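You operate a simulated robot arm through the tools that you are given. There is no shell and no other tool. Be economical: measure what you need, move in short steps, check, and stop when the job is done.

The job below is to be done with a simulated robot arm. You get a single attempt, and the scene is never put back.

TASK
Sample the red port with the probe and trim the muffle flow till the dew point reads about -46.
Fine: within one degree; shut the port lever before the probe goes back in its holder.

Only the result counts: the job must be done as asked and must still hold three seconds after the hand-in. Knocking over, shifting, dropping, spilling or breaking anything else fails it.

THE ROBOT
A 6-joint arm with a two-finger parallel gripper, fixed in place. Base frame: the origin is at the foot of the arm, x ahead of it, y to its left, z up. Units: mm, degrees, N and s.
With the tool pointing down near the work surface it reaches from about 140 to 740 mm from the base axis. Its first joint turns from -166.0 to 166.0 degrees. Payload 3.91 kg.
Tool frame: the origin (TCP) lies between the finger pads and is the grasp point; the fingertips stand 30 mm ahead of it; z points along the fingers, y is the line along which they close. The gripper opens to 110 mm. The fingers are 20 mm wide and 10 mm thick; the gripper's body (48 by 112 mm) begins 55 mm behind the TCP.
Orientation is that of the tool frame in the base frame, as a unit quaternion [w, x, y, z]. With the fingers straight down and closing along the base's y, the tool's x points along the base's -x, its y along +y and its z along -z.

THE INTERFACE
- The arm moves only by the tool step_arm. Its argument "deltas" is text: rows parted by semicolons, each of 7 numbers parted by spaces: the shift along the base's x, y, z in mm, then the turn, a rotation vector about the base's x, y, z in degrees, then the gripper command, from -1 (fully open) to 1 (shut), values between in proportion. In form: tx ty tz wx wy wz fingers; .... A call has 1 to 8 rows; each row shifts and turns the commanded pose from where the row before left it. Rows are played at 5 a second. More than 50 mm and 8.6 degrees between two rows, or a gripper value outside its range, and nothing of the call is played. Where a pose cannot be reached the arm comes as near as it can. A force on the tool above 70 N (or 10 N above the force at the start of the call, whichever is more), or a blocked arm, ends the call early, and 0.2 s more pass. The fingers move at their own pace (about 45 mm/s each) and stop on an object; they squeeze with about 35 N. The grip force told is the motor's: it shows also when the fingers shut on nothing. Time passes only in rows, and 0.2 s behind the last, so rows that do not move let the fingers close. The reply holds the time, the measured pose of the TCP, the force on the tool along the base axes, the opening and the grip force, in the units named above and with some noise, with the torque about the TCP (base axes, N m) and any sound that the robot's microphone picked up, and new pictures: "views" is both (left out), scene, wrist or none.
- Cameras (640 x 400 px; columns grow to the right, rows downward): "scene" is fixed at [49.5, 651.3, 1565]; the picture's right is [-0.71, -0.70, 0.00], its down [-0.37, 0.37, -0.85] and it looks along [0.60, -0.61, -0.52] (base axes); focal length 308 px, centre (320, 200). "wrist" rides on the gripper at [71, 22, -107] in the tool frame; the picture's right is [-0.29, 0.96, 0.00], its down [-0.76, -0.23, -0.61] and it looks along [-0.58, -0.18, 0.79] (tool axes); focal length 243 px, centre (320, 200). There is no depth. A picture from a camera that has moved, and an enlarged one, comes with that camera's place and axes in the base frame and with its lens.
- move_column(by): slides the trunk up (or, below 0, down) by that many mm; the arm rides with it, the base frame stays. It gives what a move gives, with no picture.
- zoom(camera, box): a new picture of the part [left, top, right, bottom] of that camera's present view, enlarged. It takes no simulated time.
- hand_in(): hands the job in; it is judged then, once.

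Go step by step. Nothing tells you positions but the pictures and the camera data: compare them with the known pose of the tool, close in by small moves and look again before you grip or let go. The budget is 120 turns and 200 pictures, counting those below and the enlarged ones. Unless the task says otherwise, let go and move clear before handing in, and close with one line.

The tools are called after "Call:" as name(argument=value, ...) on one line, values as JSON. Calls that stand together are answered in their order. step_arm: Moves the arm, as the interface text tells. Its arguments: {"type":"object","properties":{"deltas":{"type":"string"},"views":{"type":"string","enum":["both","scene","wrist","none"]}},"required":["deltas"]} The other tools are called the same way: move_column (by) slides the trunk up or down; zoom (camera, box) takes an enlarged picture of a part of a camera's view; hand_in () hands the job in.

At the start:

```text
clock: 0.0
tool_pos: [325.3, -5.3, 1341.1]
ee_rot: [0.0, 0.0, 1.0, 0.0]
contact_force: [0.6, 0.6, 0.2]
ft_torque: [0.01, 0.0, -0.02]
width: 110.1
gripper_force: 0.0
trunk travel left (down, up): [-525.0, 65.0]
```

scene: 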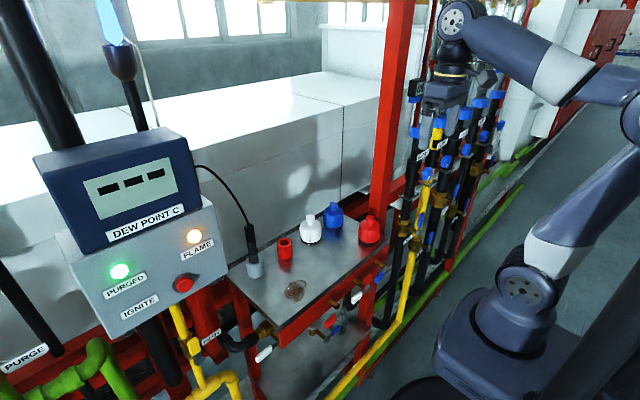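
wrist: 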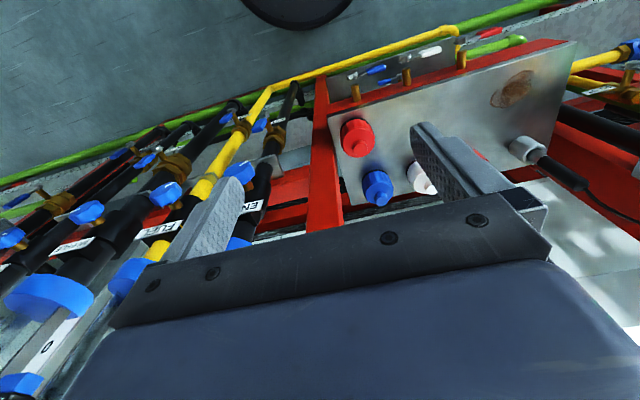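

I see a furnace line with a dew point meter, a table with coloured caps/ports, a probe in a holder, and a valve panel. I'll enlarge the parts to identify everything.

Call:
zoom(camera="scene", box=[200, 180, 420, 380])

Call:
zoom(camera="scene", box=[360, 50, 540, 260])

Call:
zoom(camera="wrist", box=[300, 0, 640, 220])

Call:
zoom(camera="wrist", box=[0, 70, 320, 400])

Call:
zoom(camera="scene", box=[20, 110, 270, 330])

```text
2.00 times, centred on (310, 280) of scene
camera zoom: at [49.5, 651.3, 1565.0], right [-0.71, -0.7, 0.0], down [-0.37, 0.37, -0.85], along [0.6, -0.61, -0.52], focal length 616 px, centre (340, 40)
```

zoom: 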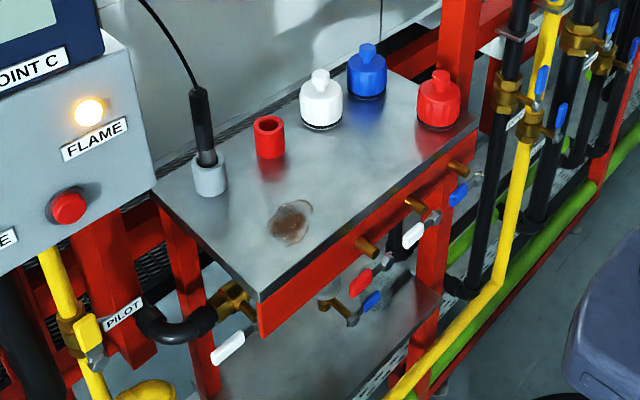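

```text
1.90 times, centred on (450, 155) of scene
camera zoom: at [49.5, 651.3, 1565.0], right [-0.71, -0.7, 0.0], down [-0.37, 0.37, -0.85], along [0.6, -0.61, -0.52], focal length 586 px, centre (72, 286)
```

zoom: 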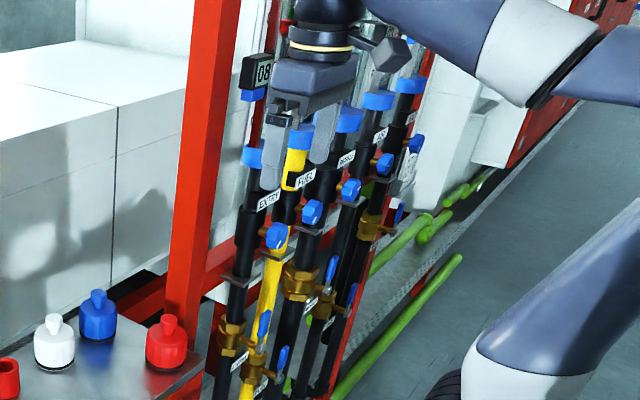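

```text
1.82 times, centred on (470, 110) of wrist
camera zoom: at [255.7, 18.5, 1448.5], right [0.29, 0.96, 0.0], down [0.76, -0.23, 0.61], along [0.58, -0.18, -0.79], focal length 441 px, centre (47, 364)
```

zoom: 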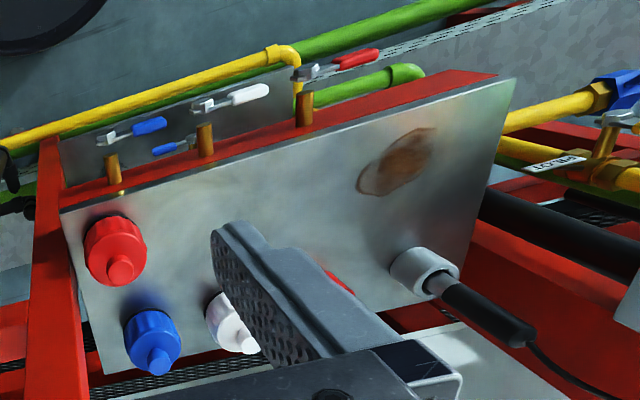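

```text
1.21 times, centred on (160, 235) of wrist
camera zoom: at [255.7, 18.5, 1448.5], right [0.29, 0.96, 0.0], down [0.76, -0.23, 0.61], along [0.58, -0.18, -0.79], focal length 294 px, centre (514, 158)
```

zoom: 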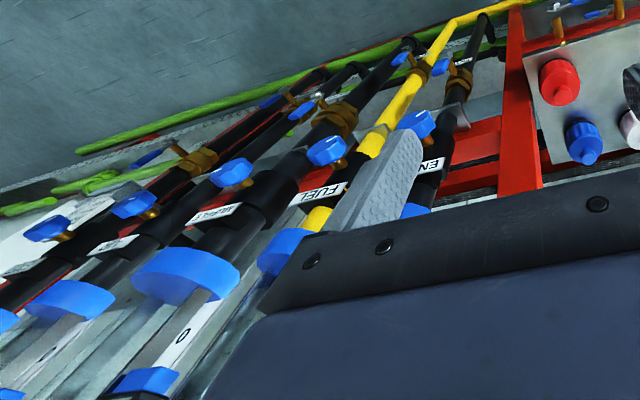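

```text
1.82 times, centred on (145, 220) of scene
camera zoom: at [49.5, 651.3, 1565.0], right [-0.71, -0.7, 0.0], down [-0.37, 0.37, -0.85], along [0.6, -0.61, -0.52], focal length 560 px, centre (638, 164)
```

zoom: 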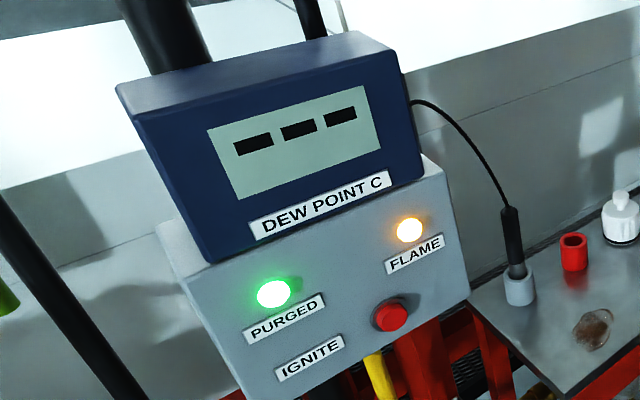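

The ports appear to be brass stubs on the front of the shelf with blue, white and red levers. The flow rack lies to the right. I'll back off and tilt the hand to look at the rack and the stubs.

Call:
step_arm(deltas="-30 0 0 0 0 0 -1; -30 0 0 0 0 0 -1; -20 0 0 0 -8 0 -1; 0 0 0 0 -8 0 -1; 0 0 0 0 -8 0 -1; 0 0 0 0 -8 0 -1", views="wrist")

```text
clock: 1.4
tool_pos: [262.5, -2.9, 1327.7]
ee_rot: [0.24, -0.006, 0.971, 0.004]
contact_force: [-0.5, -1.3, 0.7]
ft_torque: [0.03, 0.01, 0.01]
width: 110.2
gripper_force: 0.0
trunk travel left (down, up): [-525.0, 65.0]
camera wrist: at [151.4, 17.8, 1390.4], right [0.24, 0.96, 0.14], down [0.39, -0.23, 0.89], along [0.89, -0.16, -0.43], focal length 243 px, centre (320, 200)
```

wrist: 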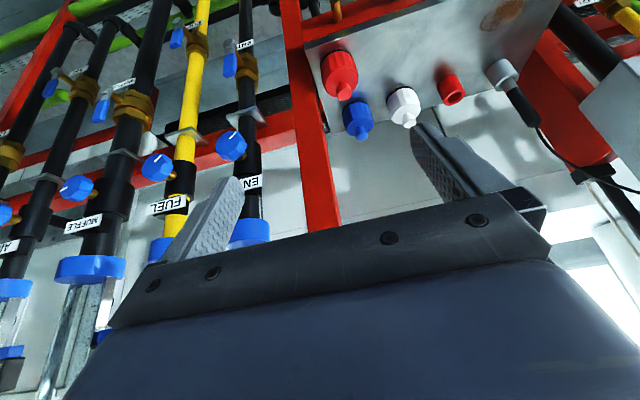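

Call:
zoom(camera="wrist", box=[0, 0, 280, 290])

Call:
zoom(camera="wrist", box=[280, 0, 580, 200])

```text
1.38 times, centred on (140, 145) of wrist
camera zoom: at [151.4, 17.8, 1390.4], right [0.24, 0.96, 0.14], down [0.39, -0.23, 0.89], along [0.89, -0.16, -0.43], focal length 335 px, centre (568, 276)
```

zoom: 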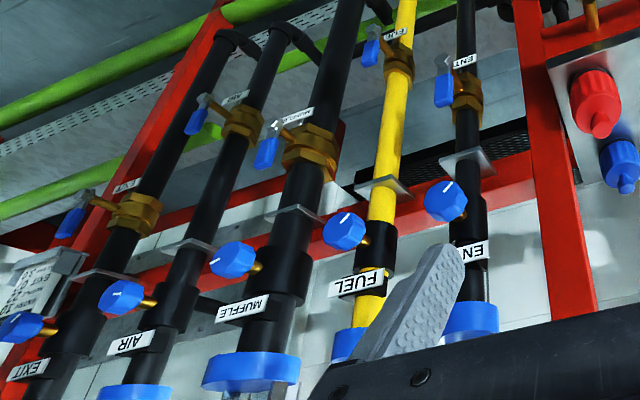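

```text
2.00 times, centred on (430, 100) of wrist
camera zoom: at [151.4, 17.8, 1390.4], right [0.24, 0.96, 0.14], down [0.39, -0.23, 0.89], along [0.89, -0.16, -0.43], focal length 485 px, centre (100, 400)
```

zoom: 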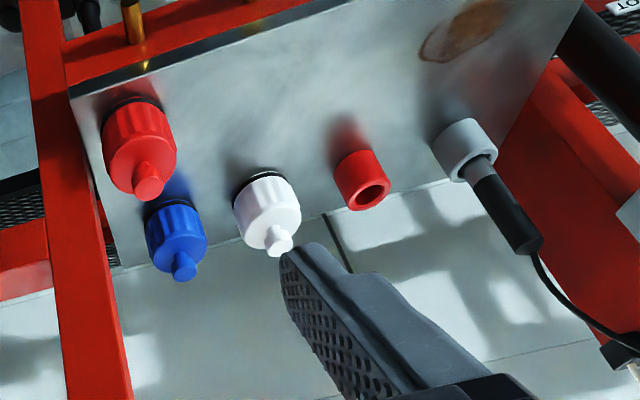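

Muffle is the third line of the rack, and the port levers are low on the shelf front. I'll lower the trunk to look at the shelf front from nearer its height.

Call:
move_column(by=-200)

Call:
step_arm(deltas="0 40 0 0 0 0 -1; 0 40 0 0 0 0 -1; 0 40 0 0 0 0 -1", views="both")

```text
clock: 2.4
tool_pos: [280.5, -7.3, 1242.9]
ee_rot: [0.201, 0.003, 0.98, 0.004]
contact_force: [0.5, -0.2, -0.6]
ft_torque: [0.02, -0.02, -0.01]
width: 110.1
gripper_force: 0.2
trunk travel left (down, up): [-463.0, 127.0]
stopped: the arm was blocked; the commanded pose is now the measured one
```

```text
clock: 3.1
tool_pos: [281.0, 111.9, 1248.9]
ee_rot: [0.205, 0.003, 0.979, 0.004]
contact_force: [-0.2, -0.8, 0.0]
ft_torque: [-0.01, -0.04, 0.05]
width: 110.0
gripper_force: 0.1
trunk travel left (down, up): [-463.0, 127.0]
camera wrist: at [174.8, 134.4, 1319.1], right [0.27, 0.95, 0.13], down [0.45, -0.24, 0.86], along [0.85, -0.18, -0.5], focal length 243 px, centre (320, 200)
```

scene: 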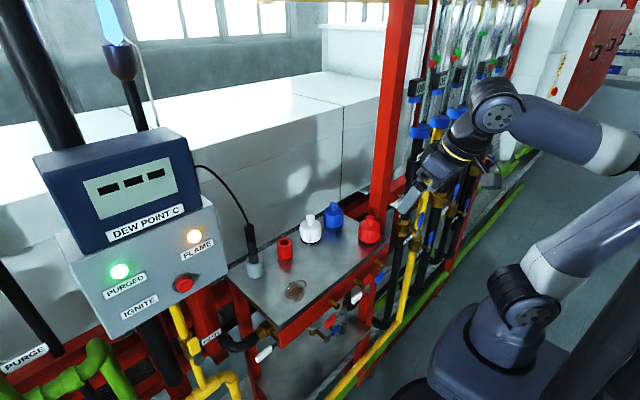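
wrist: 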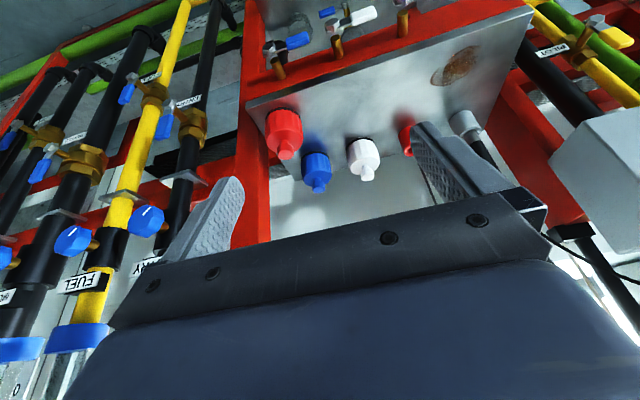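

Call:
zoom(camera="wrist", box=[230, 0, 550, 200])

Call:
zoom(camera="scene", box=[320, 240, 400, 340])

Call:
zoom(camera="scene", box=[390, 0, 550, 140])

```text
2.00 times, centred on (390, 100) of wrist
camera zoom: at [174.8, 134.4, 1319.1], right [0.27, 0.95, 0.13], down [0.45, -0.24, 0.86], along [0.85, -0.18, -0.5], focal length 485 px, centre (180, 400)
```

zoom: 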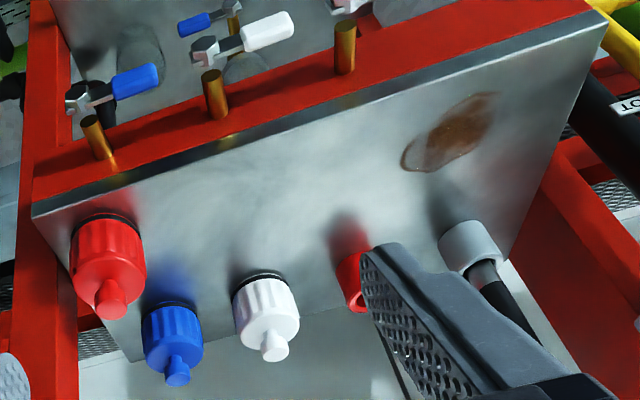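

```text
4.00 times, centred on (360, 290) of scene
camera zoom: at [49.5, 651.3, 1565.0], right [-0.71, -0.7, 0.0], down [-0.37, 0.37, -0.85], along [0.6, -0.61, -0.52], focal length 1231 px, centre (160, -160)
```

zoom: 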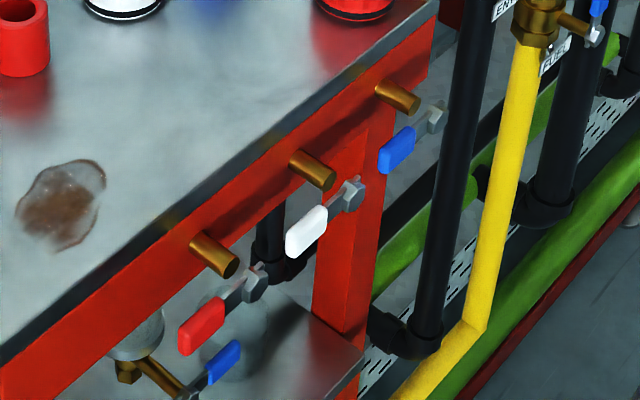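

```text
2.86 times, centred on (470, 70) of scene
camera zoom: at [49.5, 651.3, 1565.0], right [-0.71, -0.7, 0.0], down [-0.37, 0.37, -0.85], along [0.6, -0.61, -0.52], focal length 879 px, centre (-109, 571)
```

zoom: 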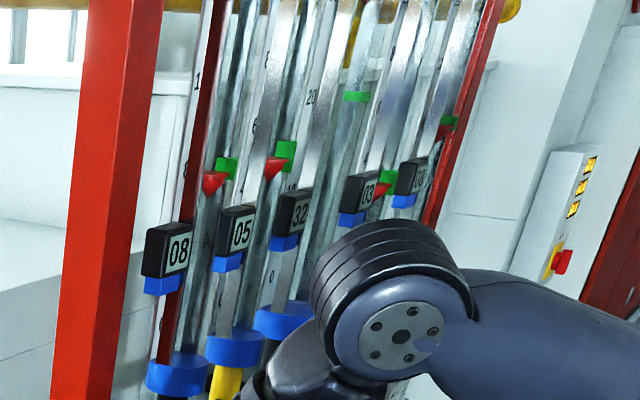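

The caps for blue and white line up with their levers, and the open red cup lines up with the red lever. So the red cup is the red port, with its lever shut (horizontal), and the spare red cap is parked. I'll roll the wrist so its camera sits above the hand.

Call:
step_arm(deltas="0 0 0 3.4 0 -7.8 -1; 0 0 0 3.4 0 -7.8 -1; 0 0 0 3.4 0 -7.8 -1; 0 0 0 3.4 0 -7.8 -1; 0 0 0 3.4 0 -7.8 -1; 0 0 0 3.4 0 -7.8 -1; 0 0 0 3.4 0 -7.8 -1; 0 0 0 3.4 0 -7.8 -1", views="none")

Call:
step_arm(deltas="0 0 0 3.4 0 -7.8 -1; 0 0 0 3.4 0 -7.8 -1; 0 0 0 3.4 0 -7.8 -1; 0 0 0 3.4 0 -7.8 -1; 0 0 0 3.4 0 -7.8 -1; 0 0 0 3.4 0 -7.8 -1; 0 0 0 3.4 0 -7.8 -1; 0 0 0 3.4 0 -7.8 -1", views="none")

Call:
step_arm(deltas="0 0 0 3.4 0 -7.8 -1; 0 0 0 3.4 0 -7.8 -1; 0 0 0 3.4 0 -7.8 -1; 0 0 0 3.4 0 -7.8 -1; 0 0 0 3.4 0 -7.8 -1", views="both")

```text
clock: 5.0
tool_pos: [279.1, 111.8, 1248.5]
ee_rot: [0.17, 0.552, 0.808, 0.117]
contact_force: [-0.3, -1.2, -0.7]
ft_torque: [-0.01, -0.02, 0.0]
width: 110.1
gripper_force: 0.0
trunk travel left (down, up): [-463.0, 127.0]
```

```text
clock: 6.8
tool_pos: [281.6, 110.2, 1249.6]
ee_rot: [0.079, 0.909, 0.361, 0.191]
contact_force: [-0.2, -0.1, 1.1]
ft_torque: [0.03, 0.02, 0.01]
width: 110.0
gripper_force: 0.2
out of reach, approached as far as the arm can: row 8
trunk travel left (down, up): [-463.0, 127.0]
```

```text
clock: 8.0
tool_pos: [310.4, -21.5, 1253.9]
ee_rot: [0.005, 0.979, 0.006, 0.205]
contact_force: [-0.2, 0.5, -1.0]
ft_torque: [0.03, 0.01, 0.03]
width: 110.2
gripper_force: 0.1
out of reach, approached as far as the arm can: row 1, 2, 3, 4, 5
trunk travel left (down, up): [-463.0, 127.0]
camera wrist: at [333.3, -40.6, 1381.4], right [-0.25, -0.96, -0.11], down [-0.94, 0.22, 0.25], along [-0.22, 0.16, -0.96], focal length 243 px, centre (320, 200)
```

scene: 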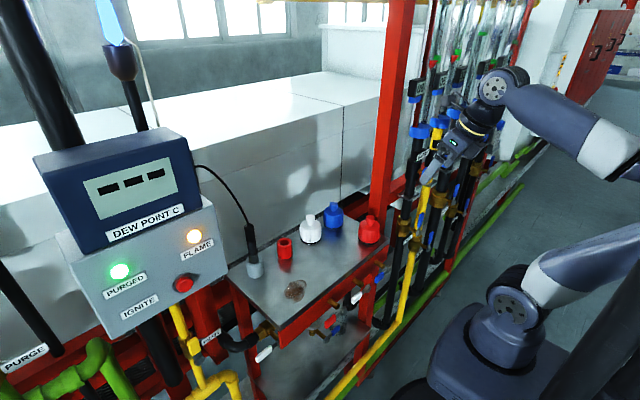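
wrist: 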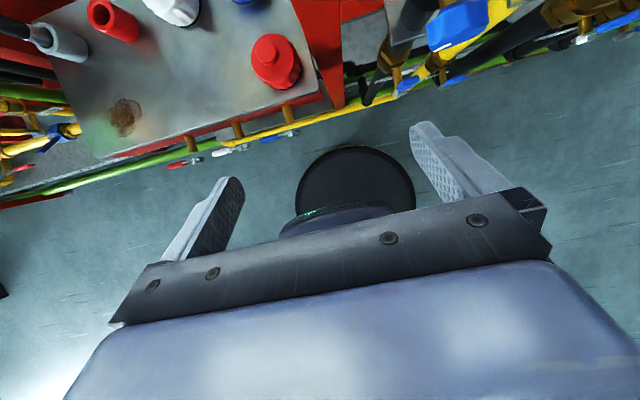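

The triangulation agrees well between views: red port top at about (578,248,1033), probe holder at (568,353,1033), red lever hub at (362,248,934), and muffle knob at (388,-394,1163). The roll hits a joint limit, so I'll undo it and work with the camera below the hand, pitching to horizontal.

Call:
step_arm(deltas="0 10 0 -3.4 0 7.8 -1; 0 10 0 -3.4 0 7.8 -1; 0 10 0 -3.4 0 7.8 -1; 0 10 0 -3.4 0 7.8 -1; 0 10 0 -3.4 0 7.8 -1; 0 10 0 -3.4 0 7.8 -1; 0 10 0 -3.4 0 7.8 -1; 0 10 0 -3.4 0 7.8 -1", views="none")

Call:
step_arm(deltas="0 10 0 -3.4 0 7.8 -1; 0 10 0 -3.4 0 7.8 -1; 0 10 0 -3.4 0 7.8 -1; 0 10 0 -3.4 0 7.8 -1; 0 10 0 -3.4 0 7.8 -1; 0 10 0 -3.4 0 7.8 -1; 0 10 0 -3.4 0 7.8 -1; 0 10 0 -3.4 0 7.8 -1", views="none")

Call:
step_arm(deltas="0 20 0 -3.4 0 7.8 -1; 0 20 0 -3.4 0 7.8 -1; 0 20 0 -3.4 0 7.8 -1; 0 20 0 -3.4 0 7.8 -1; 0 20 0 -3.4 0 7.8 -1; 0 20 0 0 0 0 -1; 0 20 0 0 0 0 -1; 0 20 0 0 0 0 -1", views="scene")

```text
clock: 9.8
tool_pos: [306.0, 58.8, 1255.4]
ee_rot: [0.118, 0.806, 0.555, 0.17]
contact_force: [0.2, -0.1, -0.4]
ft_torque: [0.05, 0.0, -0.01]
width: 110.2
gripper_force: 0.0
trunk travel left (down, up): [-463.0, 127.0]
```

```text
clock: 11.6
tool_pos: [310.0, 139.2, 1253.0]
ee_rot: [0.191, 0.356, 0.911, 0.078]
contact_force: [-0.1, -0.2, 0.6]
ft_torque: [0.03, -0.02, 0.01]
width: 110.1
gripper_force: 0.1
trunk travel left (down, up): [-463.0, 127.0]
```

```text
clock: 13.3
tool_pos: [309.7, 299.0, 1253.2]
ee_rot: [0.204, 0.003, 0.979, 0.005]
contact_force: [-0.1, -0.2, 0.0]
ft_torque: [0.02, 0.04, 0.04]
width: 109.9
gripper_force: 0.2
trunk travel left (down, up): [-463.0, 127.0]
```

scene: 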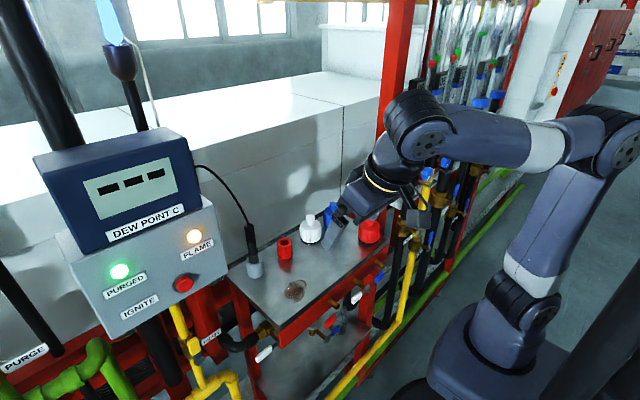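

Now I pitch the hand towards horizontal, staying clear in front of the shelf.

Call:
step_arm(deltas="8 0 0 0 -8.3 0 -1; 8 0 0 0 -8.3 0 -1; 8 0 0 0 -8.3 0 -1; 8 0 0 0 -8.3 0 -1; 8 0 0 0 -8.3 0 -1; 8 0 0 0 -8.3 0 -1; 8 0 0 0 -8.3 0 -1; 8 0 0 0 -8.3 0 -1", views="both")

```text
clock: 15.2
tool_pos: [372.3, 298.1, 1252.2]
ee_rot: [0.707, 0.0, 0.707, 0.006]
contact_force: [-0.4, -0.3, 0.3]
ft_torque: [-0.02, 0.0, 0.01]
width: 109.8
gripper_force: 0.0
trunk travel left (down, up): [-463.0, 127.0]
camera wrist: at [266.5, 321.1, 1181.9], right [-0.01, 0.95, 0.3], down [-0.61, -0.24, 0.76], along [0.79, -0.18, 0.58], focal length 243 px, centre (320, 200)
```

scene: 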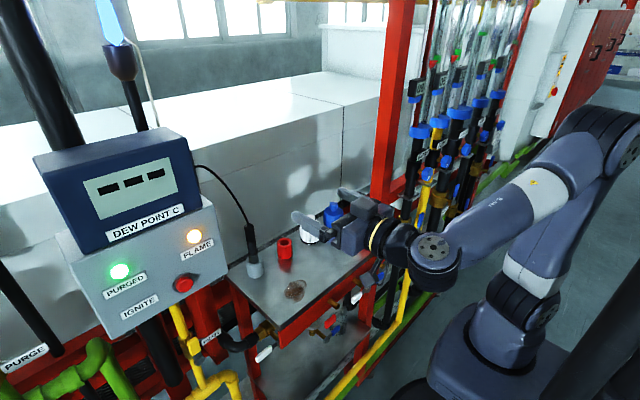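
wrist: 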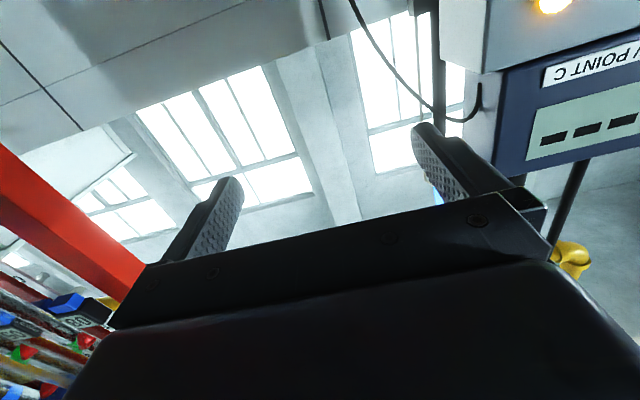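

Horizontal works. Now down to the handle height in front of the shelf, aligned with the probe, then look.

Call:
step_arm(deltas="0 11 -25 0 0 0 -1; 0 11 -25 0 0 0 -1; 0 11 -25 0 0 0 -1; 0 11 -25 0 0 0 -1; 0 11 -25 0 0 0 -1; 0 0 -20 0 0 0 -1", views="both")

```text
clock: 16.6
tool_pos: [371.9, 352.7, 1108.8]
ee_rot: [0.707, 0.0, 0.707, 0.005]
contact_force: [0.3, 0.0, -0.2]
ft_torque: [0.01, 0.01, 0.0]
width: 109.9
gripper_force: 0.0
trunk travel left (down, up): [-463.0, 127.0]
camera wrist: at [266.3, 376.0, 1037.7], right [-0.01, 0.95, 0.3], down [-0.61, -0.24, 0.76], along [0.8, -0.17, 0.58], focal length 243 px, centre (320, 200)
```

scene: 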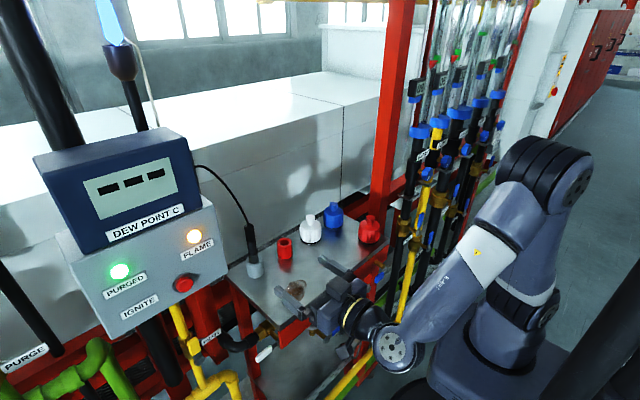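
wrist: 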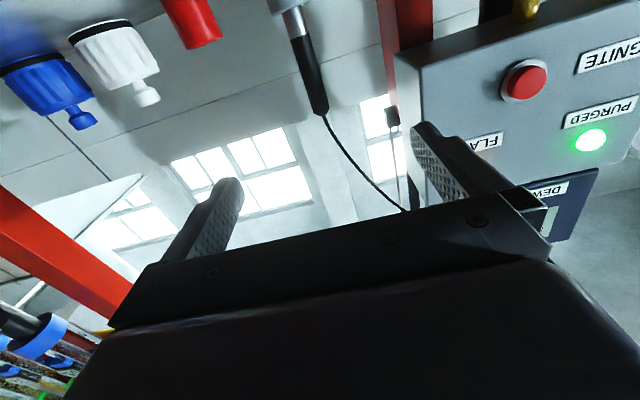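

Handle is at about (577,351), from 1060 to 1135 in z. I'll narrow the fingers to keep clear of the panel, and advance.

Call:
step_arm(deltas="0 -1.5 -6 0 0 0 -0.3; 40 0 0 0 0 0 -0.3; 40 0 0 0 0 0 -0.3; 40 0 0 0 0 0 -0.3; 30 0 0 0 0 0 -0.3", views="both")

```text
clock: 17.8
tool_pos: [524.7, 349.8, 1102.2]
ee_rot: [0.707, -0.001, 0.707, 0.005]
contact_force: [0.2, -0.9, -0.6]
ft_torque: [0.0, 0.01, 0.01]
width: 71.4
gripper_force: 0.1
trunk travel left (down, up): [-463.0, 127.0]
camera wrist: at [418.5, 372.3, 1032.0], right [-0.01, 0.95, 0.3], down [-0.61, -0.24, 0.76], along [0.8, -0.17, 0.58], focal length 243 px, centre (320, 200)
```

scene: 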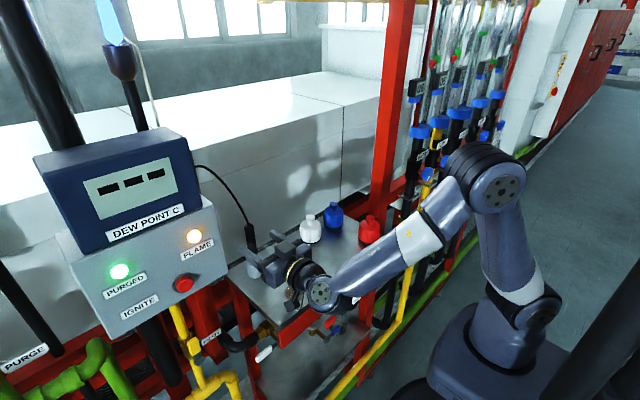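
wrist: 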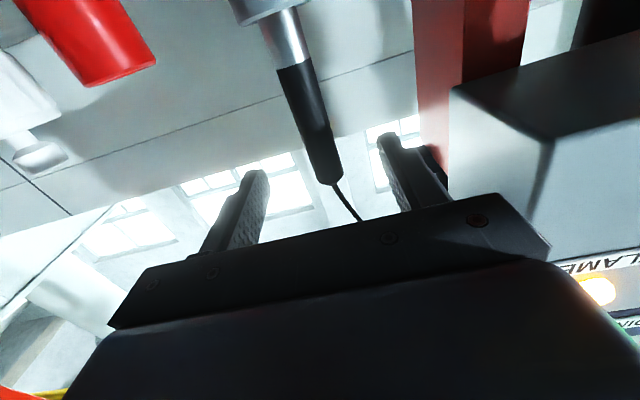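

Call:
step_arm(deltas="25 1 -6 0 0 0 -0.3; 27 0.3 0 0 0 0 -0.3", views="wrist")

```text
clock: 18.4
tool_pos: [574.3, 352.5, 1097.4]
ee_rot: [0.707, 0.0, 0.708, 0.004]
contact_force: [-0.2, -0.9, 0.4]
ft_torque: [-0.01, 0.01, -0.03]
width: 71.3
gripper_force: 0.1
trunk travel left (down, up): [-463.0, 127.0]
camera wrist: at [468.9, 375.6, 1027.5], right [-0.01, 0.95, 0.3], down [-0.61, -0.24, 0.76], along [0.8, -0.17, 0.58], focal length 243 px, centre (320, 200)
```

wrist: 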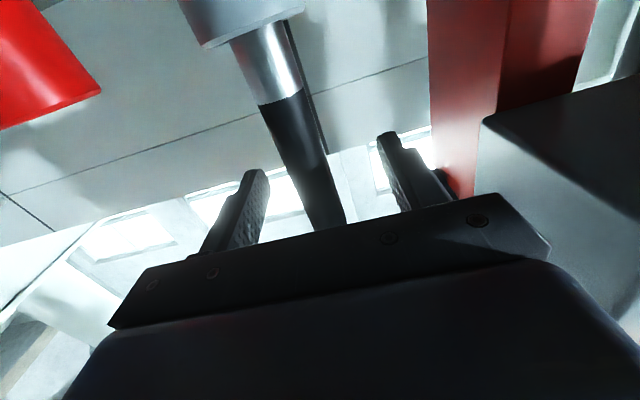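

The handle sits right at the TCP between the fingers. Closing.

Call:
step_arm(deltas="3 0 0 0 0 0 0.3; 0 0 0 0 0 0 0.6; 0 0 0 0 0 0 1; 0 0 0 0 0 0 1; 0 0 0 0 0 0 1", views="wrist")

```text
clock: 19.6
tool_pos: [578.2, 352.6, 1096.4]
ee_rot: [0.706, 0.001, 0.708, 0.004]
contact_force: [-1.1, -7.6, -1.5]
ft_torque: [-0.68, 0.04, -0.04]
width: 20.7
gripper_force: 35.0
trunk travel left (down, up): [-463.0, 127.0]
camera wrist: at [472.5, 375.0, 1027.1], right [0.0, 0.96, 0.3], down [-0.61, -0.24, 0.76], along [0.8, -0.18, 0.58], focal length 243 px, centre (320, 200)
```

wrist: 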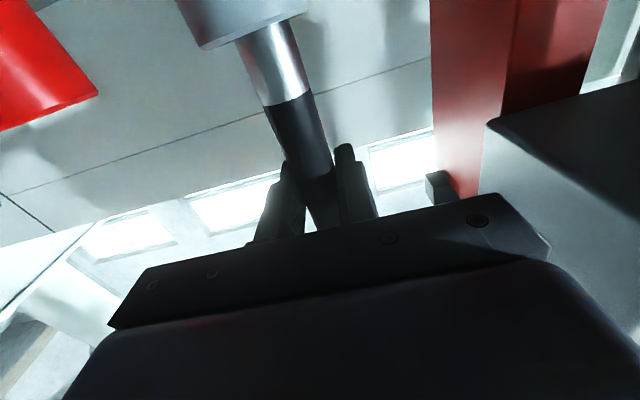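

Call:
step_arm(deltas="0 -1 0 0 0 0 1; 0 0 0 0 0 0 1", views="none")

```text
clock: 20.1
tool_pos: [578.4, 351.8, 1098.0]
ee_rot: [0.707, 0.001, 0.707, 0.004]
contact_force: [1.9, -5.6, 2.9]
ft_torque: [-0.67, -0.19, -0.03]
width: 20.7
gripper_force: 35.3
trunk travel left (down, up): [-463.0, 127.0]
```

Call:
step_arm(deltas="0 -1.5 0 0 0 0 1; 0 0 5 0 0 0 1; 0 0 5 0 0 0 1", views="none")

```text
clock: 20.9
tool_pos: [576.8, 351.0, 1105.7]
ee_rot: [0.707, 0.0, 0.708, 0.005]
contact_force: [2.1, -3.8, -2.5]
ft_torque: [-0.52, -0.27, -0.1]
width: 20.3
gripper_force: 35.2
trunk travel left (down, up): [-463.0, 127.0]
```

Call:
step_arm(deltas="0 -0.5 10 0 0 0 1; 0 0 15 0 0 0 1; 0 0 15 0 0 0 1; 0 0 15 0 0 0 1; 0 0 15 0 0 0 1", views="both")

```text
clock: 22.1
tool_pos: [578.5, 349.5, 1178.7]
ee_rot: [0.707, 0.0, 0.708, 0.005]
contact_force: [0.8, 1.4, -0.9]
ft_torque: [0.12, 0.0, 0.01]
width: 19.7
gripper_force: 35.1
trunk travel left (down, up): [-463.0, 127.0]
camera wrist: at [472.9, 372.9, 1107.5], right [-0.01, 0.95, 0.3], down [-0.61, -0.24, 0.76], along [0.8, -0.17, 0.58], focal length 243 px, centre (320, 200)
```

scene: 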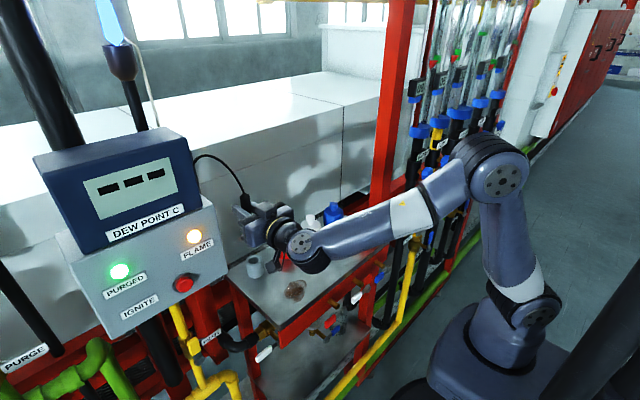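
wrist: 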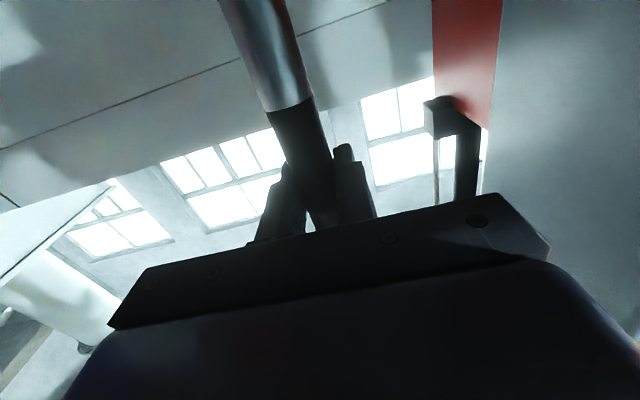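

Call:
zoom(camera="scene", box=[220, 170, 340, 290])

```text
3.33 times, centred on (280, 230) of scene
camera zoom: at [49.5, 651.3, 1565.0], right [-0.71, -0.7, 0.0], down [-0.37, 0.37, -0.85], along [0.6, -0.61, -0.52], focal length 1026 px, centre (453, 100)
```

zoom: 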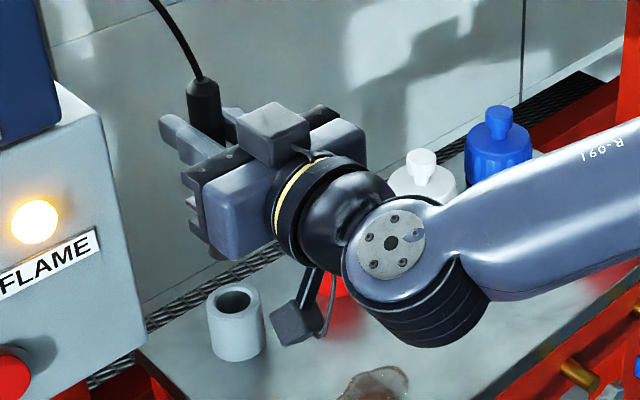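

The probe is out and free. I'll raise it a bit more so that I can measure the red port accurately in the scene view.

Call:
step_arm(deltas="0 0 25 0 0 0 1; 0 0 25 0 0 0 1; 0 0 20 0 0 0 1", views="none")

Call:
zoom(camera="scene", box=[230, 190, 320, 280])

```text
clock: 22.9
tool_pos: [579.7, 351.6, 1247.9]
ee_rot: [0.707, 0.0, 0.708, 0.005]
contact_force: [-0.3, -2.3, -1.0]
ft_torque: [-0.25, -0.03, -0.1]
width: 19.5
gripper_force: 34.5
trunk travel left (down, up): [-463.0, 127.0]
```

```text
4.44 times, centred on (275, 235) of scene
camera zoom: at [49.5, 651.3, 1565.0], right [-0.71, -0.7, 0.0], down [-0.37, 0.37, -0.85], along [0.6, -0.61, -0.52], focal length 1368 px, centre (520, 44)
```

zoom: 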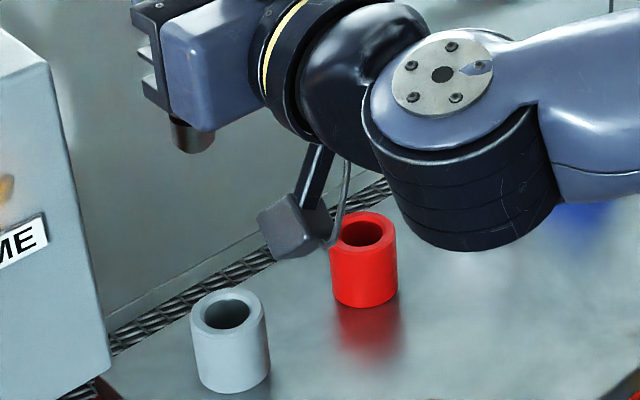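

The cup-to-holder offset is (0, -100) and the probe tip hangs about 110 mm below the TCP. I'll carry it across and look before lowering.

Call:
step_arm(deltas="0 -25 0 0 0 0 1; 0 -25 0 0 0 0 1; 0 -25 0 0 0 0 1; 0 -25 0 0 0 0 1; 0 0 -25 0 0 0 1; 0 0 -25 0 0 0 1; 0 0 -25 0 0 0 1; 0 0 0 0 0 0 1", views="none")

Call:
zoom(camera="scene", box=[230, 170, 340, 290])

Call:
zoom(camera="wrist", box=[0, 0, 640, 400])

```text
clock: 24.8
tool_pos: [577.6, 250.9, 1173.6]
ee_rot: [0.707, 0.0, 0.707, 0.005]
contact_force: [-0.1, 0.6, -1.1]
ft_torque: [0.05, -0.02, -0.02]
width: 20.5
gripper_force: 34.4
trunk travel left (down, up): [-463.0, 127.0]
```

```text
3.33 times, centred on (285, 230) of scene
camera zoom: at [49.5, 651.3, 1565.0], right [-0.71, -0.7, 0.0], down [-0.37, 0.37, -0.85], along [0.6, -0.61, -0.52], focal length 1026 px, centre (437, 100)
```

zoom: 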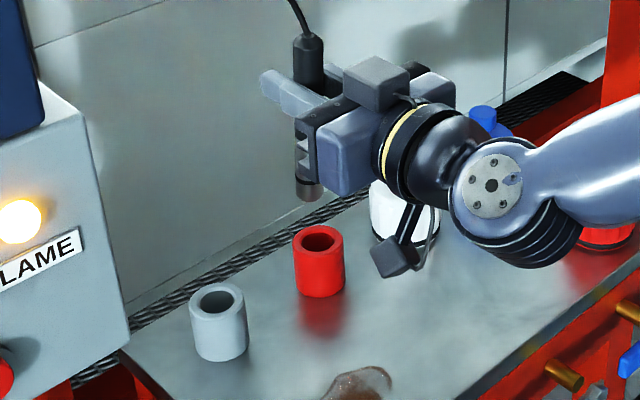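

```text
1.00 times, centred on (320, 200) of wrist (not enlarged: the box is as wide or as high as the picture)
camera zoom: at [471.9, 273.5, 1101.9], right [-0.01, 0.95, 0.3], down [-0.61, -0.24, 0.76], along [0.8, -0.18, 0.58], focal length 243 px, centre (320, 200)
```

zoom: 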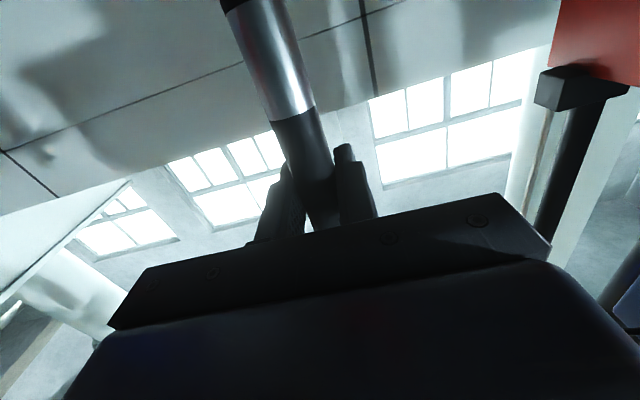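

The probe appears tilted about 4–5° in the pads (tip towards +x). I'll pitch the hand to bring it upright and check again.

Call:
step_arm(deltas="0 0 0 0 2.2 0 1; 0 0 0 0 2.2 0 1; 0 0 0 0 0 0 1", views="none")

Call:
zoom(camera="scene", box=[250, 170, 330, 260])

```text
clock: 25.6
tool_pos: [577.3, 249.8, 1172.1]
ee_rot: [0.679, 0.001, 0.734, 0.005]
contact_force: [-0.2, 0.2, 0.0]
ft_torque: [0.0, -0.01, 0.01]
width: 20.7
gripper_force: 35.0
trunk travel left (down, up): [-463.0, 127.0]
```

```text
4.44 times, centred on (290, 215) of scene
camera zoom: at [49.5, 651.3, 1565.0], right [-0.71, -0.7, 0.0], down [-0.37, 0.37, -0.85], along [0.6, -0.61, -0.52], focal length 1368 px, centre (453, 133)
```

zoom: 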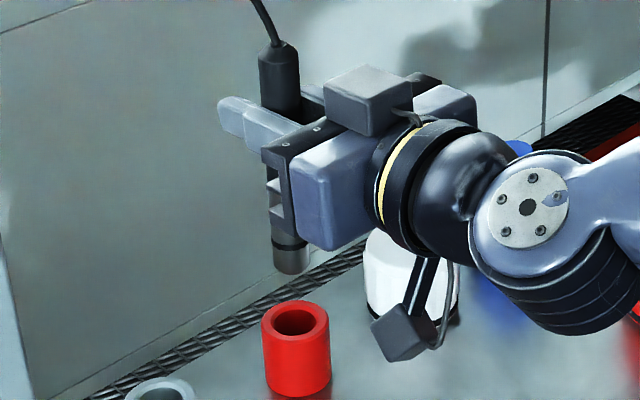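

It's upright now and in line with the cup. Lowering in stages.

Call:
step_arm(deltas="0 0 -12 0 0 0 1; 0 0 -12 0 0 0 1; 0 0 -8 0 0 0 1; 0 0 0 0 0 0 1", views="none")

Call:
zoom(camera="scene", box=[250, 180, 330, 270])

```text
clock: 26.6
tool_pos: [578.2, 250.3, 1140.5]
ee_rot: [0.678, 0.0, 0.735, 0.005]
contact_force: [-0.1, 0.1, -1.1]
ft_torque: [-0.01, 0.01, 0.0]
width: 20.4
gripper_force: 35.5
trunk travel left (down, up): [-463.0, 127.0]
```

```text
4.44 times, centred on (290, 225) of scene
camera zoom: at [49.5, 651.3, 1565.0], right [-0.71, -0.7, 0.0], down [-0.37, 0.37, -0.85], along [0.6, -0.61, -0.52], focal length 1368 px, centre (453, 89)
```

zoom: 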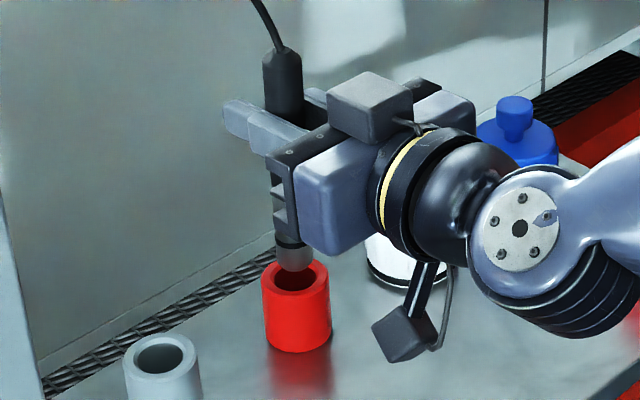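

Call:
step_arm(deltas="0 0 -5 0 0 0 1; 0 0 -5 0 0 0 1; 0 0 -5 0 0 0 1; 0 0 0 0 0 0 1", views="none")

Call:
zoom(camera="scene", box=[250, 180, 330, 270])

```text
clock: 27.6
tool_pos: [578.0, 249.5, 1126.1]
ee_rot: [0.68, 0.001, 0.733, 0.005]
contact_force: [4.7, -0.4, 7.8]
ft_torque: [-0.01, -0.46, 0.03]
width: 20.2
gripper_force: 35.1
trunk travel left (down, up): [-463.0, 127.0]
```

```text
4.44 times, centred on (290, 225) of scene
camera zoom: at [49.5, 651.3, 1565.0], right [-0.71, -0.7, 0.0], down [-0.37, 0.37, -0.85], along [0.6, -0.61, -0.52], focal length 1368 px, centre (453, 89)
```

zoom: 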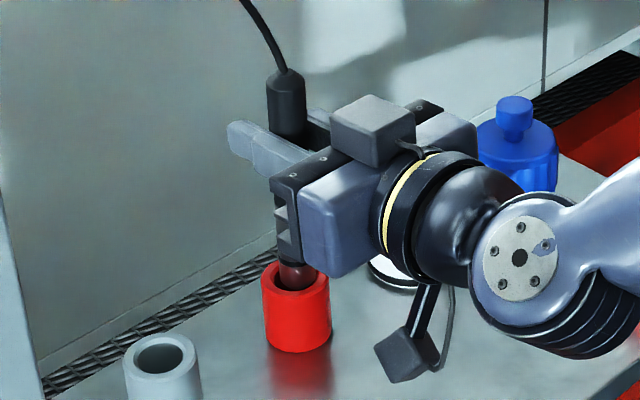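

The tip touches the near wall of the cup (pushed to +x). I lift slightly, shift +x and try again.

Call:
step_arm(deltas="0 0 5 0 0 0 1; 4 0 0 0 0 0 1; 0 0 -5 0 0 0 1; 0 0 -4 0 0 0 1; 0 0 0 0 0 0 1", views="none")

Call:
zoom(camera="scene", box=[250, 180, 330, 270])

```text
clock: 28.8
tool_pos: [580.7, 250.3, 1120.1]
ee_rot: [0.679, 0.001, 0.734, 0.005]
contact_force: [0.1, -0.7, -0.7]
ft_torque: [0.02, -0.02, 0.01]
width: 20.5
gripper_force: 35.2
trunk travel left (down, up): [-463.0, 127.0]
```

```text
4.44 times, centred on (290, 225) of scene
camera zoom: at [49.5, 651.3, 1565.0], right [-0.71, -0.7, 0.0], down [-0.37, 0.37, -0.85], along [0.6, -0.61, -0.52], focal length 1368 px, centre (453, 89)
```

zoom: 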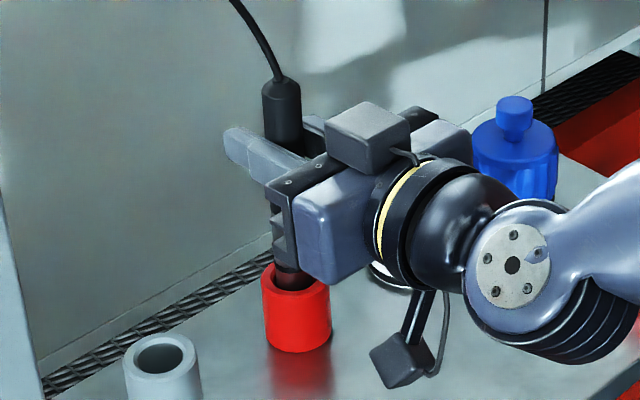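

Force-free now and the tip is inside the cup. I continue down gently.

Call:
step_arm(deltas="0 0 -5 0 0 0 1; 0 0 -5 0 0 0 1; 0 0 -4 0 0 0 1; 0 0 0 0 0 0 1", views="none")

```text
clock: 29.8
tool_pos: [583.1, 250.1, 1105.9]
ee_rot: [0.679, 0.001, 0.734, 0.004]
contact_force: [0.1, 0.0, -1.0]
ft_torque: [-0.01, 0.0, -0.01]
width: 20.3
gripper_force: 35.1
trunk travel left (down, up): [-463.0, 127.0]
```

Call:
step_arm(deltas="0 0 -4 0 0 0 1; 0 0 -4 0 0 0 1; 0 0 -4 0 0 0 1; 0 0 0 0 0 0 1", views="both")

```text
clock: 30.8
tool_pos: [580.7, 250.0, 1094.9]
ee_rot: [0.679, 0.001, 0.734, 0.005]
contact_force: [0.9, 0.1, -0.7]
ft_torque: [-0.04, 0.03, 0.01]
width: 20.5
gripper_force: 34.7
trunk travel left (down, up): [-463.0, 127.0]
camera wrist: at [470.8, 273.2, 1032.4], right [0.02, 0.95, 0.3], down [-0.55, -0.24, 0.8], along [0.84, -0.18, 0.52], focal length 243 px, centre (320, 200)
```

scene: 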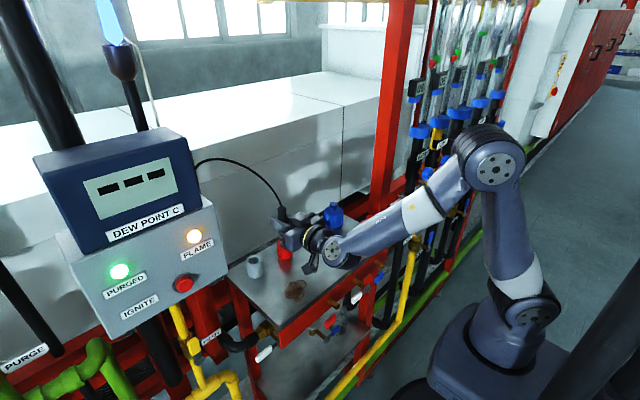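
wrist: 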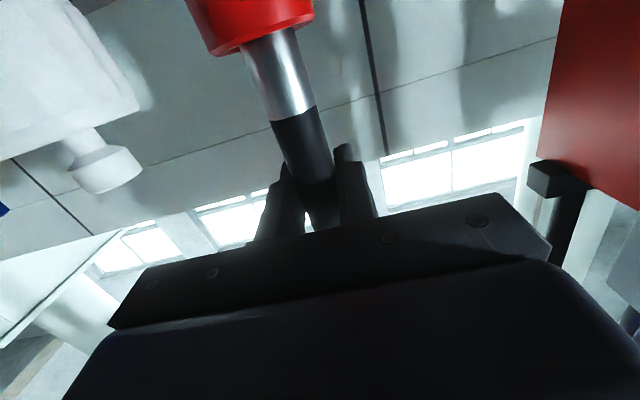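

Call:
step_arm(deltas="0 0 -3 0 0 0 1; 0 0 -3 0 0 0 1; 0 0 -3 0 0 0 1; 0 0 0 0 0 0 1", views="none")

```text
clock: 31.8
tool_pos: [581.5, 250.0, 1089.8]
ee_rot: [0.681, 0.002, 0.732, 0.006]
contact_force: [2.2, -0.9, 25.9]
ft_torque: [-0.06, -0.03, 0.05]
width: 20.9
gripper_force: 35.1
trunk travel left (down, up): [-463.0, 127.0]
```

It is seated on the bottom. I relieve the push, release, and back out.

Call:
step_arm(deltas="0 0 2.5 0 0 0 1; 0 0 0 0 0 0 0.3; 0 0 0 0 0 0 -0.1; 0 0 0 0 0 0 -0.1", views="both")

```text
clock: 32.8
tool_pos: [581.0, 251.3, 1087.5]
ee_rot: [0.679, 0.0, 0.734, 0.005]
contact_force: [-1.0, 0.1, -0.5]
ft_torque: [-0.02, -0.01, 0.01]
width: 60.4
gripper_force: 0.2
trunk travel left (down, up): [-463.0, 127.0]
camera wrist: at [470.4, 273.5, 1025.6], right [0.02, 0.95, 0.3], down [-0.54, -0.24, 0.8], along [0.84, -0.17, 0.52], focal length 243 px, centre (320, 200)
```

scene: 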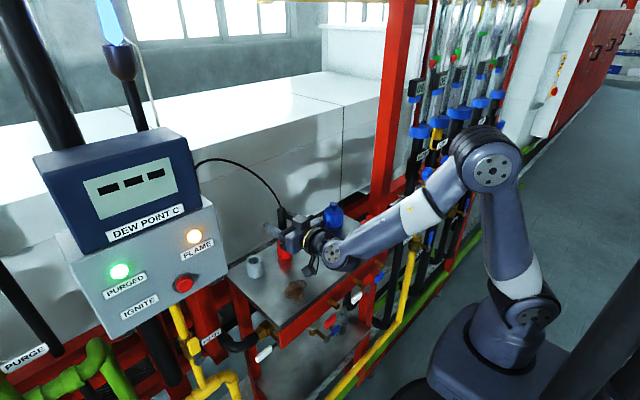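
wrist: 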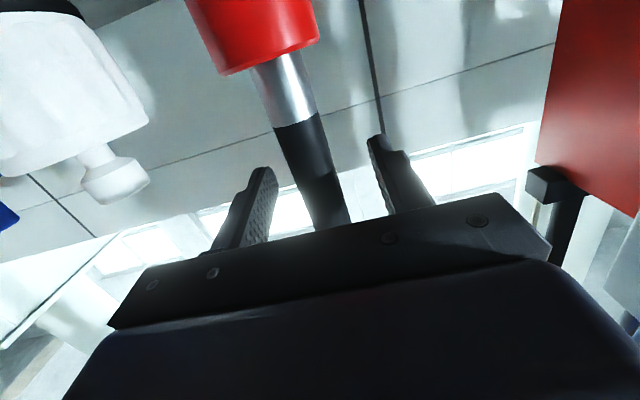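

Released and centred. Backing out straight, then over to in front of the red lever.

Call:
step_arm(deltas="-30 0 1 0 0 0 -0.1; -40 0 0 0 0 0 -0.1; -45 0 0 0 0 0 -0.1; -45 0 0 0 0 0 -0.1; -45 0 0 0 -2.2 0 -0.1; -45 0 0 0 -2.2 0 -0.1", views="both")

```text
clock: 34.1
tool_pos: [334.5, 246.8, 1090.3]
ee_rot: [0.707, 0.001, 0.707, 0.005]
contact_force: [0.3, -0.8, -0.6]
ft_torque: [0.01, 0.0, 0.06]
width: 60.5
gripper_force: 0.1
trunk travel left (down, up): [-463.0, 127.0]
camera wrist: at [228.5, 270.3, 1020.4], right [-0.01, 0.95, 0.3], down [-0.61, -0.24, 0.76], along [0.8, -0.17, 0.58], focal length 243 px, centre (320, 200)
```

scene: 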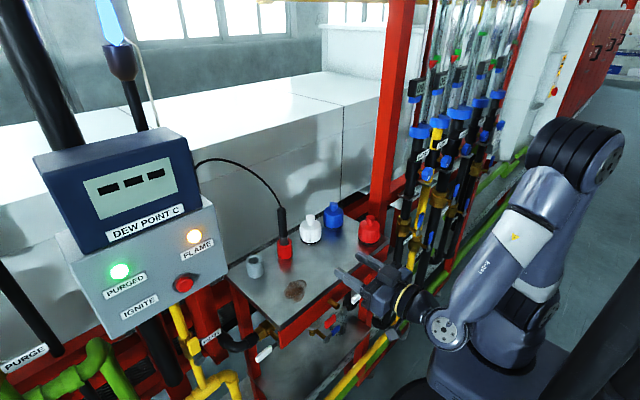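
wrist: 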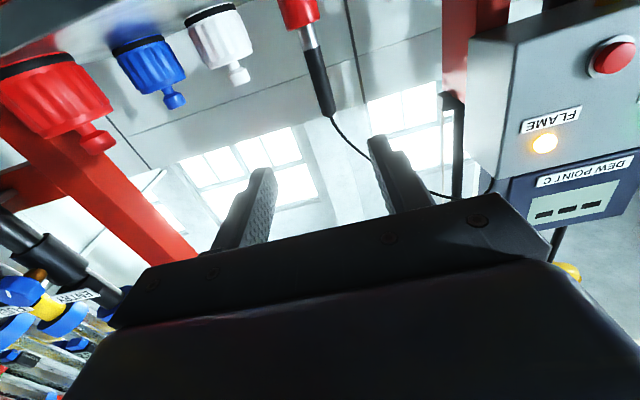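

The probe stands in the red port. I retreat, drop to lever height, and roll the hand 90° so the fingers close vertically on the lever.

Call:
step_arm(deltas="-20 7 -18 -8.2 0 0 -0.1; -20 7 -18 -8.2 0 0 -0.1; -15 7 -18 -8.2 0 0 -0.1; 0 7 -18 -8.2 0 0 -0.1; 0 7 -18 -8.2 0 0 -0.1; 0 7 -18 -8.2 0 0 -0.1; 0 6 -18 -8.2 0 0 -0.1; 0 3 -18 -8.2 0 0 -0.1", views="none")

Call:
step_arm(deltas="0 0 -10 -8.2 0 0 -0.1; 0 0 0 -8.2 0 0 -0.1; 0 0 0 -8 0 0 -0.1; 0 0 0 0 0 0 -0.1", views="both")

```text
clock: 36.0
tool_pos: [277.1, 302.2, 946.1]
ee_rot: [0.594, -0.384, 0.597, -0.38]
contact_force: [-0.5, 0.3, -1.0]
ft_torque: [-0.01, -0.01, 0.02]
width: 60.6
gripper_force: 0.1
trunk travel left (down, up): [-463.0, 127.0]
```

```text
clock: 37.0
tool_pos: [275.1, 301.1, 935.4]
ee_rot: [0.499, -0.5, 0.504, -0.497]
contact_force: [0.3, -0.3, -0.3]
ft_torque: [0.0, -0.03, -0.02]
width: 60.6
gripper_force: 0.1
trunk travel left (down, up): [-463.0, 127.0]
camera wrist: at [170.3, 232.2, 914.3], right [-0.01, 0.3, -0.96], down [-0.61, 0.76, 0.24], along [0.8, 0.58, 0.17], focal length 243 px, centre (320, 200)
```

scene: 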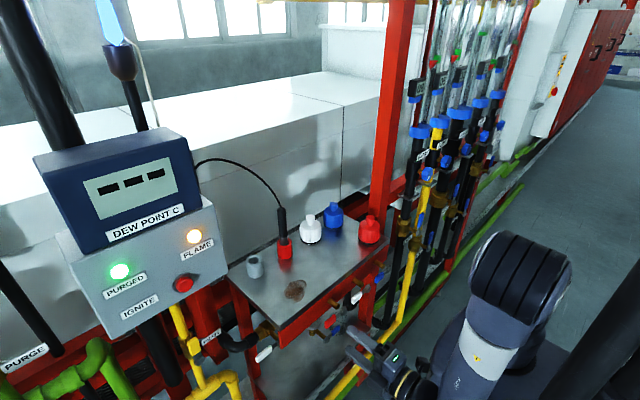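
wrist: 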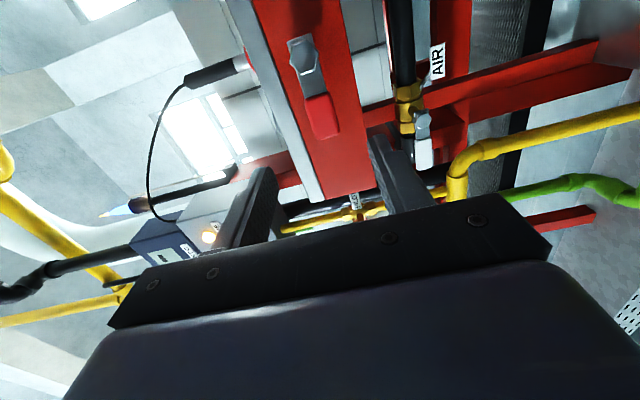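

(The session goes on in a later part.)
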